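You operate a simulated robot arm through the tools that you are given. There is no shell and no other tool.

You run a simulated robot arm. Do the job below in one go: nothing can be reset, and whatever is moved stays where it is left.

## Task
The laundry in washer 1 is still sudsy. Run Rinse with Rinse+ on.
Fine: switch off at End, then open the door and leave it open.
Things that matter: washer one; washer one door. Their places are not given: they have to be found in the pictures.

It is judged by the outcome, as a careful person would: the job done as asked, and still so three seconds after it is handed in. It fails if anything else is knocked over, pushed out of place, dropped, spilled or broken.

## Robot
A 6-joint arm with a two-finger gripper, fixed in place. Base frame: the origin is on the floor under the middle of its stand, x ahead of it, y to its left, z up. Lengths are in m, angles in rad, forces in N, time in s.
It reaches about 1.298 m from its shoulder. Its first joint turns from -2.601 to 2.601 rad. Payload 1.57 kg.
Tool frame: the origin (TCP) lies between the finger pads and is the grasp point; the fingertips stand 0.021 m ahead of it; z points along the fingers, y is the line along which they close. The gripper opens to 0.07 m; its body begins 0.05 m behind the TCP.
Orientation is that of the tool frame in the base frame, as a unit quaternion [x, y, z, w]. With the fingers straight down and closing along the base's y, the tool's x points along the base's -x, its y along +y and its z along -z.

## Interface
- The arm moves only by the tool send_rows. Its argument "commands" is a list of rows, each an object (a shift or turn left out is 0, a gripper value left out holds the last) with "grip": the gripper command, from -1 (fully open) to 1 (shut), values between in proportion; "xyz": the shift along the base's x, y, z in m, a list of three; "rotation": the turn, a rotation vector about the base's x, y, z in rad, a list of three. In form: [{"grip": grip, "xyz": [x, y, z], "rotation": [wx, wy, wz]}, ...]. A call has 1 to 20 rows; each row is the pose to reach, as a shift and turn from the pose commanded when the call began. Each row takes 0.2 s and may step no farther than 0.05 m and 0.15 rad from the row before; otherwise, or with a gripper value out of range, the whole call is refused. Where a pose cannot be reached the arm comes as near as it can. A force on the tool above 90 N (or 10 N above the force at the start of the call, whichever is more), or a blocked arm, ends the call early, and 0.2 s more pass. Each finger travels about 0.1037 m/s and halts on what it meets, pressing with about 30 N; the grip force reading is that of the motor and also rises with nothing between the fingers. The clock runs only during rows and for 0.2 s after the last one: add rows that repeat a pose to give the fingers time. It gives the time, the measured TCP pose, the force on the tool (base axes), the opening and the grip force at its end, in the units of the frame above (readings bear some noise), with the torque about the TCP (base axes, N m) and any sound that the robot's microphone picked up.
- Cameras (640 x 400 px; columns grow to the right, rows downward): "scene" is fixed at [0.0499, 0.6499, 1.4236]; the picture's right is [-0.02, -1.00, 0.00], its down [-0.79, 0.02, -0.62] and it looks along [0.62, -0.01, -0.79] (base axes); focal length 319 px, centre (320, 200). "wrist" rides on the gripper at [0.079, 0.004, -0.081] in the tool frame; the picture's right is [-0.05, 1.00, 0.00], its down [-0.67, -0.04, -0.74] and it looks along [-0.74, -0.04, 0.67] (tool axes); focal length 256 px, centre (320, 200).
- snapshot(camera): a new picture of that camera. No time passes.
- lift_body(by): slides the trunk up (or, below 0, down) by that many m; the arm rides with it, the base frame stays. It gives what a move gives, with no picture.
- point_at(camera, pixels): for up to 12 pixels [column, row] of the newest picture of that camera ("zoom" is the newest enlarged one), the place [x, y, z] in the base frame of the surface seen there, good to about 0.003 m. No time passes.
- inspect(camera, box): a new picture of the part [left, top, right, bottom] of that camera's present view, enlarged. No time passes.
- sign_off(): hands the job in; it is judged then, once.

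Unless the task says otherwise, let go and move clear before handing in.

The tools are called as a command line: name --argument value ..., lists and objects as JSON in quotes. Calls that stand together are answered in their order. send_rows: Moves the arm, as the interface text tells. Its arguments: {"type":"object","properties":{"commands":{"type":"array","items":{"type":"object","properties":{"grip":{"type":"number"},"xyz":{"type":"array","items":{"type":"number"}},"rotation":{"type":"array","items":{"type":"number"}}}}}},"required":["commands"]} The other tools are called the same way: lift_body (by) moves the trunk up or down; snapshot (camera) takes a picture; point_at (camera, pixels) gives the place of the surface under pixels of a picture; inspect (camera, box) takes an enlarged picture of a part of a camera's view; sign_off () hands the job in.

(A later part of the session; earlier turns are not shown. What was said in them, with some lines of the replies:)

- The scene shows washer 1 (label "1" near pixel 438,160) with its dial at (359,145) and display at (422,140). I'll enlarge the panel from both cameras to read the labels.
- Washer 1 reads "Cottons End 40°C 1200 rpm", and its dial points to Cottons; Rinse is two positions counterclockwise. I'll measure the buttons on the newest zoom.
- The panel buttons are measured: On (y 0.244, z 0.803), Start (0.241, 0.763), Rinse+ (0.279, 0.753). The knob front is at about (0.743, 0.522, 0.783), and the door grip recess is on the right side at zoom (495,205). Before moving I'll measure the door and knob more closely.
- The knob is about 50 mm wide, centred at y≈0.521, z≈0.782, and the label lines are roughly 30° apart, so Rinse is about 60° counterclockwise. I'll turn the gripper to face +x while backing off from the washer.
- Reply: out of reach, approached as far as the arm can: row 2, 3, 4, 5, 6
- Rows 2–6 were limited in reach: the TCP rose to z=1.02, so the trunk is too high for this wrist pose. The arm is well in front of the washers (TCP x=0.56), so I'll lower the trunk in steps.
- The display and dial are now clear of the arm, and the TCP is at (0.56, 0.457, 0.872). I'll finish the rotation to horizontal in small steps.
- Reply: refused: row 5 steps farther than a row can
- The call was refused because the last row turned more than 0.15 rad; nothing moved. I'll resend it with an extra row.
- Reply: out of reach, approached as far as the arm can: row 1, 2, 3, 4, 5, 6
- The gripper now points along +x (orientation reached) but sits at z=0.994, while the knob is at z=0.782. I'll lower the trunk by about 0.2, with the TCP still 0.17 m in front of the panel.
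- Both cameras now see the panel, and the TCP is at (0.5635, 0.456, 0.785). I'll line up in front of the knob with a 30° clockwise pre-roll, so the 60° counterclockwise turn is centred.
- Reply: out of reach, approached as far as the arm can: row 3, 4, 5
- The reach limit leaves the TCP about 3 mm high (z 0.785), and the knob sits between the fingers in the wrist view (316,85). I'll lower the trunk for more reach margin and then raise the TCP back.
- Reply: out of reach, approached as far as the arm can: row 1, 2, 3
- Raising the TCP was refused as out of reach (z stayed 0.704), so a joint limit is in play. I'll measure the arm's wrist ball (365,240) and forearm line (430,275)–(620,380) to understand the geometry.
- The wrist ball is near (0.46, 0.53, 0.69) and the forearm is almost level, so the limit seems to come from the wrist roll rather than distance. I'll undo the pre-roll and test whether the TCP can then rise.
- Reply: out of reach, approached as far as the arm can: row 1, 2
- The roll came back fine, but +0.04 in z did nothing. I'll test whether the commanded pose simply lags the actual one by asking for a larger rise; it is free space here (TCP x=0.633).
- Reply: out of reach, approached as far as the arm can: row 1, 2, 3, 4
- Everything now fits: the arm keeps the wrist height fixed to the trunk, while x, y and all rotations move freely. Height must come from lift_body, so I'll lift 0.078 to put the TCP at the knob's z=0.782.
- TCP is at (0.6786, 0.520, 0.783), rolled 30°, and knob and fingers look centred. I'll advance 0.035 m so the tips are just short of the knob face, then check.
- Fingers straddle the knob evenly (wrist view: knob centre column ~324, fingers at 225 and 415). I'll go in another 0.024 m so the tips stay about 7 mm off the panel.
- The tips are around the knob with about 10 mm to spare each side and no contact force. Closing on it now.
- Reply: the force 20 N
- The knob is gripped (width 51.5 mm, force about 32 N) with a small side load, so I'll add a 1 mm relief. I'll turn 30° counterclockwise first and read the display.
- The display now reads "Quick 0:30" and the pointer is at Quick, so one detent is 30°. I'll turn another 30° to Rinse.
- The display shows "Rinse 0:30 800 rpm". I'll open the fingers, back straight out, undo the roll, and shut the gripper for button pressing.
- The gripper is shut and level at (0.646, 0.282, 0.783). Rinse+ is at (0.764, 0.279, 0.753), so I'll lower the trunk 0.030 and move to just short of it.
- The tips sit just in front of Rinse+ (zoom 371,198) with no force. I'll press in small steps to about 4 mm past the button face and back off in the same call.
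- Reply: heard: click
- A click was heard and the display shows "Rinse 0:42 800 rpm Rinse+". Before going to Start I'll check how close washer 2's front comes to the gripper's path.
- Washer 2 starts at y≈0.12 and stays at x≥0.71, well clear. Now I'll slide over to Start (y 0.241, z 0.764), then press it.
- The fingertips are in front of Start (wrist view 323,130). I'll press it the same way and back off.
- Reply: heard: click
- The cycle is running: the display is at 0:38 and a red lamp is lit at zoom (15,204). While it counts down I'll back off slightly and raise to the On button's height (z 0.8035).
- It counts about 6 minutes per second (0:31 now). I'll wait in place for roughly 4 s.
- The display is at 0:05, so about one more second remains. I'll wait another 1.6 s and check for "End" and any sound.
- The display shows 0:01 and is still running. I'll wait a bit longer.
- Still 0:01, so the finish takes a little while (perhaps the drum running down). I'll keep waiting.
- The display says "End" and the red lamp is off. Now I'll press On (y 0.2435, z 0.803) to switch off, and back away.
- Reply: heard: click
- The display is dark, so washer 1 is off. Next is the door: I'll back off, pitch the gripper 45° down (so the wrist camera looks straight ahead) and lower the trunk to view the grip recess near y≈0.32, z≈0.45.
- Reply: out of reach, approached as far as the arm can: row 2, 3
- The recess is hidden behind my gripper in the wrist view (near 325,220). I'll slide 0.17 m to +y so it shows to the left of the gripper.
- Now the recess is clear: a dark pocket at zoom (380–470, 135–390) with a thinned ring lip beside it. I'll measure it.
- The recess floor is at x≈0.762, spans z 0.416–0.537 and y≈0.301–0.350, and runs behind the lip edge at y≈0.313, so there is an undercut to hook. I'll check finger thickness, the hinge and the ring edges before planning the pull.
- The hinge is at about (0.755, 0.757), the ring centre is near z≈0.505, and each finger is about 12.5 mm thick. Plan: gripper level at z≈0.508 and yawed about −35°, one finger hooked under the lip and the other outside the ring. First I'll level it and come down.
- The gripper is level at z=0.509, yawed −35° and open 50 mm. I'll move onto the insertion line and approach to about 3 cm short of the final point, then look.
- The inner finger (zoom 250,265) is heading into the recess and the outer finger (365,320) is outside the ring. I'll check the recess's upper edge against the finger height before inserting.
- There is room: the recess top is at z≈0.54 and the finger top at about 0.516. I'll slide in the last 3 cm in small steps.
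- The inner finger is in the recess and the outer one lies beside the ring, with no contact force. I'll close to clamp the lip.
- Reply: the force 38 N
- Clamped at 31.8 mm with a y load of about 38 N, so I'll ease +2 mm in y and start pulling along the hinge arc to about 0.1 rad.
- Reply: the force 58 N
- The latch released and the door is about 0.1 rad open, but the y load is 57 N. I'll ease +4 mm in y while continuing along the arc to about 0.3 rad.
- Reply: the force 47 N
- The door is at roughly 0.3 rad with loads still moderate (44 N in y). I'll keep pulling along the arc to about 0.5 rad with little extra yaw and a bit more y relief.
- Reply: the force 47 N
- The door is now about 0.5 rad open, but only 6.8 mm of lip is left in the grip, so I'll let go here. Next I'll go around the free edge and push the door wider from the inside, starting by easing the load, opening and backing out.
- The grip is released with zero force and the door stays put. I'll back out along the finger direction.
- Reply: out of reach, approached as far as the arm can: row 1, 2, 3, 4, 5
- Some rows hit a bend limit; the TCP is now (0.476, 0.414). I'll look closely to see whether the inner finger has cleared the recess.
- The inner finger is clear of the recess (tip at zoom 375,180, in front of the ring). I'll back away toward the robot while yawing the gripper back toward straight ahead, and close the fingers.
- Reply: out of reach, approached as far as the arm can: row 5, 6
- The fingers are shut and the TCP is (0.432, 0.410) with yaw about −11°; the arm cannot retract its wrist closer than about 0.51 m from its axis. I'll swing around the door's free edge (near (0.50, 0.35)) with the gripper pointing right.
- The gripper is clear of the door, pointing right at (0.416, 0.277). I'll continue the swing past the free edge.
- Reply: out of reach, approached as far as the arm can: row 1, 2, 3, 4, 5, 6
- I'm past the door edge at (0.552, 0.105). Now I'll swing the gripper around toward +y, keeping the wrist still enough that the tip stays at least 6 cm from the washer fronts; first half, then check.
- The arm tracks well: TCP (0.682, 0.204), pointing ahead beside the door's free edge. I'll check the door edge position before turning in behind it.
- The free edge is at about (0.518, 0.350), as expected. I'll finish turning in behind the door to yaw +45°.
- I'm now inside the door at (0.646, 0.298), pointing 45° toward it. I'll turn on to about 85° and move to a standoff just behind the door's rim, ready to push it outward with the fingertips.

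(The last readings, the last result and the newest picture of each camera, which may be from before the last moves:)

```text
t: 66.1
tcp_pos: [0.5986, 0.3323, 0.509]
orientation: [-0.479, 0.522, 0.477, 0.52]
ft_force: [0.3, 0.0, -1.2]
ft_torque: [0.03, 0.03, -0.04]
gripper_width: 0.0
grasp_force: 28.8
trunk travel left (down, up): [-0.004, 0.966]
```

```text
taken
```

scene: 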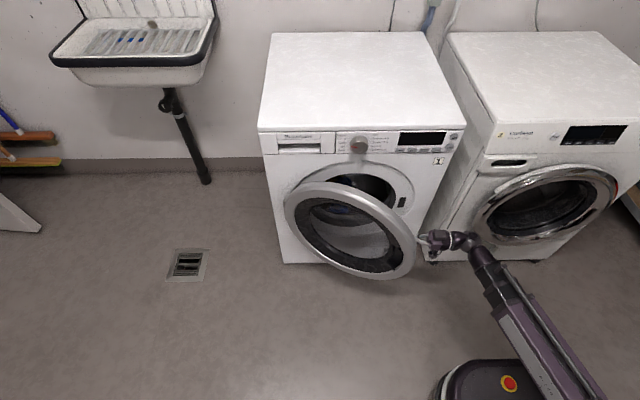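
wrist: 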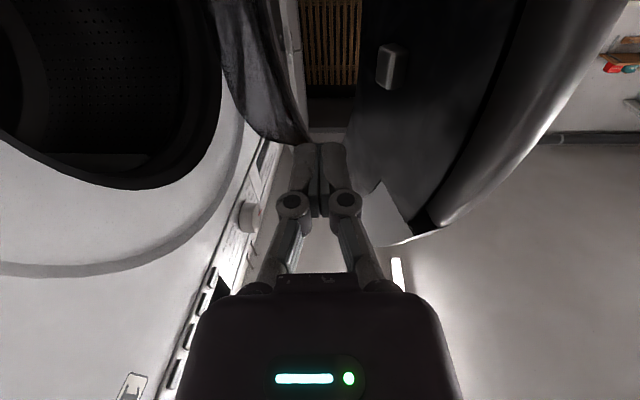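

The wrist view shows the door's inner side just right of the fingertips (dark panel at 360–500 px with the latch hook at 390,65). I'll measure distances before pushing.

point_at --camera "wrist" --pixels '[[360, 170], [385, 210], [390, 65], [440, 150], [420, 225], [370, 120], [350, 150], [400, 180], [480, 180], [425, 100], [380, 240], [275, 130]]'

inspect --camera "scene" --box '[380, 200, 480, 280]'

```text
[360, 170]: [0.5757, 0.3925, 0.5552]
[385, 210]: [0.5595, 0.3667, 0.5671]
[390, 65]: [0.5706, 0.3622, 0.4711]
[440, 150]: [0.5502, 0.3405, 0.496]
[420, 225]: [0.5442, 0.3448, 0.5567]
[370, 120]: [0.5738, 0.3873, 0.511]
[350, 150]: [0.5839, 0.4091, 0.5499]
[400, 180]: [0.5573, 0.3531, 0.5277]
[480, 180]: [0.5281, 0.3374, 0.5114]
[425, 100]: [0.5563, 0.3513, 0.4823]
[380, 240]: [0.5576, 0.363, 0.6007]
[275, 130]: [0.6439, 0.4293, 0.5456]
```

```text
5.00 times, centred on (430, 240) of scene
```

zoom: 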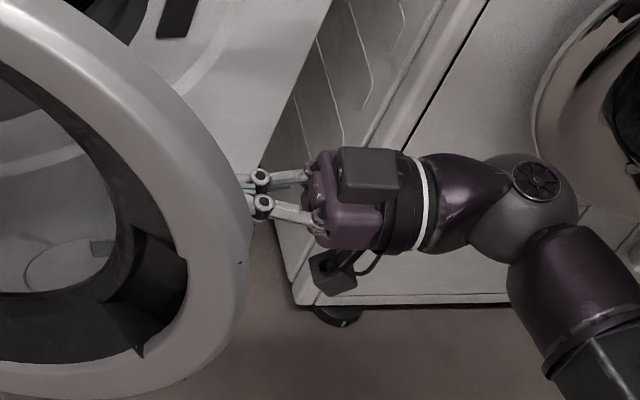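

The door's inner face is about 3 cm left of the fingertip (surface at (0.557, 0.351) versus tip (0.588, 0.354)), and the latch hook is below the finger at z 0.471. I'll push the door outward along its arc to about 45°, in small steps.

send_rows --commands '[{"grip": 1, "xyz": [-0.025, 0.01, 0], "rotation": [0, 0, 0.02]}, {"xyz": [-0.0324, 0.012, 0], "rotation": [0, 0, 0.03]}, {"xyz": [-0.052, 0.0245, 0], "rotation": [0, 0, 0.07]}, {"xyz": [-0.0719, 0.0374, 0], "rotation": [0, 0, 0.122]}, {"xyz": [-0.0861, 0.0496, 0], "rotation": [0, 0, 0.192]}, {"xyz": [-0.1004, 0.0618, 0], "rotation": [0, 0, 0.262]}, {"xyz": [-0.1142, 0.075, 0], "rotation": [0, 0, 0.305]}, {"xyz": [-0.128, 0.0882, 0], "rotation": [0, 0, 0.349]}]'

snapshot --camera "scene"

snapshot --camera "wrist"

```text
t: 67.9
tcp_pos: [0.4708, 0.4201, 0.509]
orientation: [0.562, -0.431, -0.561, -0.429]
ft_force: [-0.6, -0.3, -0.4]
ft_torque: [0.0, 0.01, -0.03]
gripper_width: 0.0
grasp_force: 28.6
trunk travel left (down, up): [-0.004, 0.966]
```

```text
taken
```

scene: 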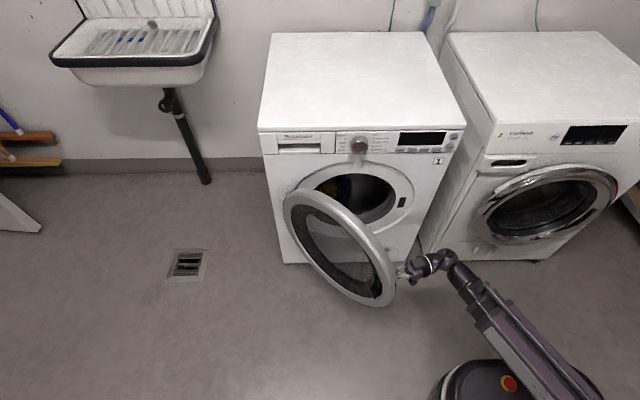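

```text
taken
```

wrist: 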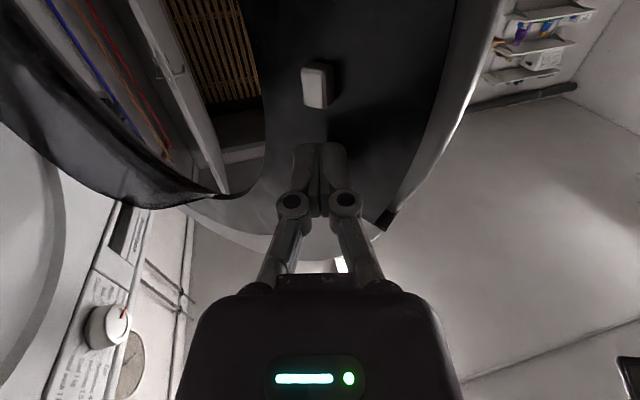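

The door swung to about 45–50° with almost no force. I'll keep pushing along the arc to about 80°, at half the step size so the door doesn't coast.

send_rows --commands '[{"grip": 1, "xyz": [-0.0132, 0.014, 0], "rotation": [0, 0, 0.017]}, {"xyz": [-0.0263, 0.0281, 0], "rotation": [0, 0, 0.035]}, {"xyz": [-0.0385, 0.0429, 0], "rotation": [0, 0, 0.035]}, {"xyz": [-0.0507, 0.0577, 0], "rotation": [0, 0, 0.035]}, {"xyz": [-0.0616, 0.0735, 0], "rotation": [0, 0, 0.035]}, {"xyz": [-0.0724, 0.0894, 0], "rotation": [0, 0, 0.035]}, {"xyz": [-0.0822, 0.1058, 0], "rotation": [0, 0, 0.017]}, {"xyz": [-0.092, 0.1222, 0], "rotation": [0, 0, 0]}, {"xyz": [-0.1003, 0.1393, 0], "rotation": [0, 0, -0.017]}, {"xyz": [-0.1085, 0.1565, 0], "rotation": [0, 0, -0.035]}]'

snapshot --camera "scene"

snapshot --camera "wrist"

```text
t: 70.1
tcp_pos: [0.3624, 0.5761, 0.509]
orientation: [0.554, -0.441, -0.553, -0.44]
ft_force: [0.0, 0.3, 0.2]
ft_torque: [0.0, 0.01, -0.02]
gripper_width: 0.0002
grasp_force: 28.8
trunk travel left (down, up): [-0.004, 0.966]
```

```text
taken
```

scene: 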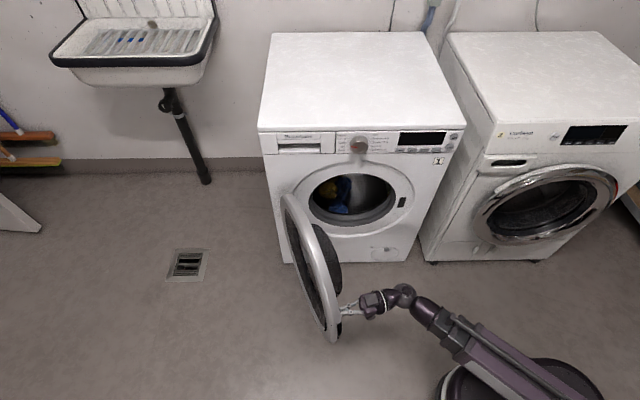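

```text
taken
```

wrist: 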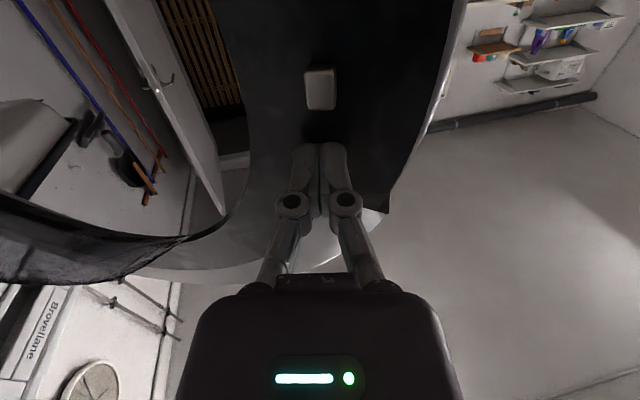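

The door is now around 72° open and moves freely. I'll push the last bit to about 85°, then back off.

send_rows --commands '[{"grip": 1, "xyz": [-0.0069, 0.0177, 0], "rotation": [0, 0, -0.025]}, {"xyz": [-0.0137, 0.0354, 0], "rotation": [0, 0, -0.052]}, {"xyz": [-0.0191, 0.0536, 0], "rotation": [0, 0, -0.078]}, {"xyz": [-0.0245, 0.0718, 0], "rotation": [0, 0, -0.105]}, {"xyz": [-0.028, 0.0905, 0], "rotation": [0, 0, -0.122]}, {"xyz": [-0.0312, 0.1092, 0], "rotation": [0, 0, -0.14]}, {"xyz": [-0.0312, 0.1092, 0], "rotation": [0, 0, -0.14]}]'

snapshot --camera "scene"

```text
t: 71.7
tcp_pos: [0.3323, 0.6864, 0.5097]
orientation: [0.521, -0.48, -0.519, -0.478]
ft_force: [-0.1, 0.2, -0.1]
ft_torque: [0.0, 0.0, 0.04]
gripper_width: 0.0
grasp_force: 28.6
trunk travel left (down, up): [-0.004, 0.966]
```

```text
taken
```

scene: 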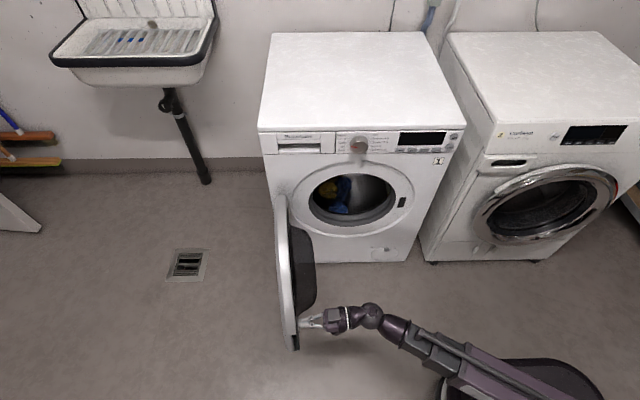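

The door stands nearly 90° open and the drum with the laundry is visible. I'll back the fingers straight off the door and move well clear of it.

send_rows --commands '[{"grip": 1, "xyz": [0.003, -0.03, 0]}, {"xyz": [0.006, -0.06, 0]}, {"xyz": [0.03, -0.1, 0]}, {"xyz": [0.06, -0.14, 0]}, {"xyz": [0.09, -0.175, 0]}, {"xyz": [0.12, -0.21, 0]}, {"xyz": [0.15, -0.245, 0]}]'

snapshot --camera "scene"

inspect --camera "scene" --box '[260, 120, 470, 180]'

```text
t: 73.3
tcp_pos: [0.4824, 0.4397, 0.5084]
orientation: [0.522, -0.478, -0.521, -0.477]
ft_force: [-0.7, 0.4, -0.1]
ft_torque: [-0.01, 0.0, 0.0]
gripper_width: 0.0002
grasp_force: 28.6
trunk travel left (down, up): [-0.004, 0.966]
```

```text
taken
```

scene: 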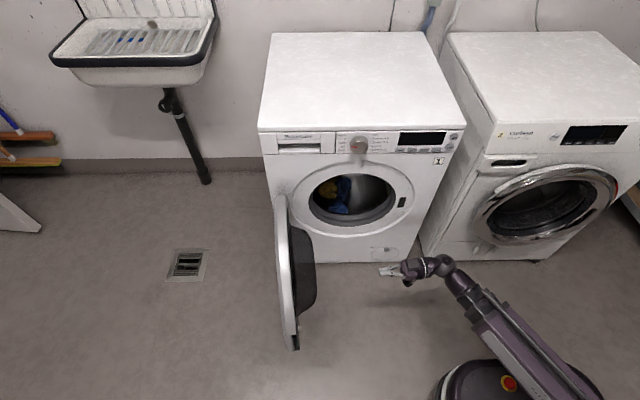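

```text
3.05 times, centred on (365, 150) of scene
```

zoom: 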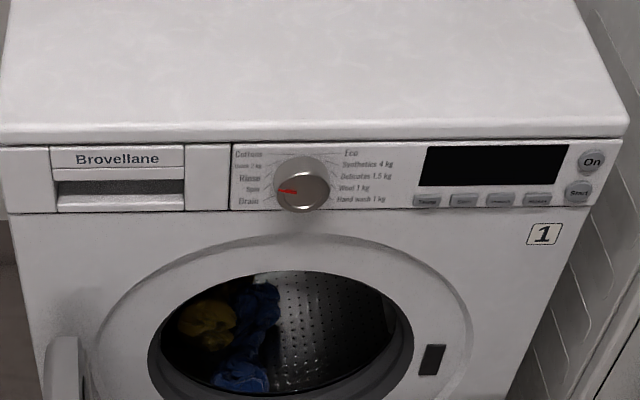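

The washer is off, the dial is at Rinse, the door stands wide open and the laundry is still in the drum. I'll move a bit further right and confirm the door stays put.

send_rows --commands '[{"grip": 1, "xyz": [0.02, -0.04, 0]}, {"xyz": [0.04, -0.08, 0]}, {"xyz": [0.05, -0.12, 0]}, {"xyz": [0.05, -0.12, 0]}, {"xyz": [0.05, -0.12, 0]}, {"xyz": [0.05, -0.12, 0]}, {"xyz": [0.05, -0.12, 0]}, {"xyz": [0.05, -0.12, 0]}, {"xyz": [0.05, -0.12, 0]}, {"xyz": [0.05, -0.12, 0]}, {"xyz": [0.05, -0.12, 0]}, {"xyz": [0.05, -0.12, 0]}]'

snapshot --camera "scene"

```text
t: 75.9
tcp_pos: [0.5319, 0.3191, 0.5097]
orientation: [0.522, -0.479, -0.52, -0.477]
ft_force: [-0.1, 0.2, -0.4]
ft_torque: [0.03, 0.04, -0.02]
gripper_width: 0.0
grasp_force: 28.1
trunk travel left (down, up): [-0.004, 0.966]
```

```text
taken
```

scene: 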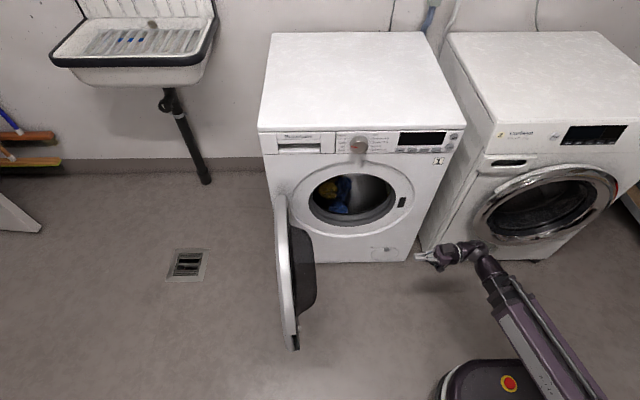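

The door is unchanged after 2.5 s (free edge still at about 290,345), the display is dark and the gripper is clear at (0.53, 0.32). The job is done, so I'm handing it in.

sign_off

```text
The job is handed in.
```

Washer 1 ran Rinse with Rinse+ through to End. I then switched it off and opened the door.

- **Program:** the display showed "Rinse", 800 rpm and "Rinse+" before I pressed Start, and still showed them at End.
- **Switched off:** I pressed On after End appeared; the display is dark. The dial is still set to Rinse.
- **Door:** it stands nearly 90° open and had not moved 2.5 seconds after I backed the arm away. The laundry is still in the drum.

Nothing else was moved or knocked over, and the arm is clear of both washers.
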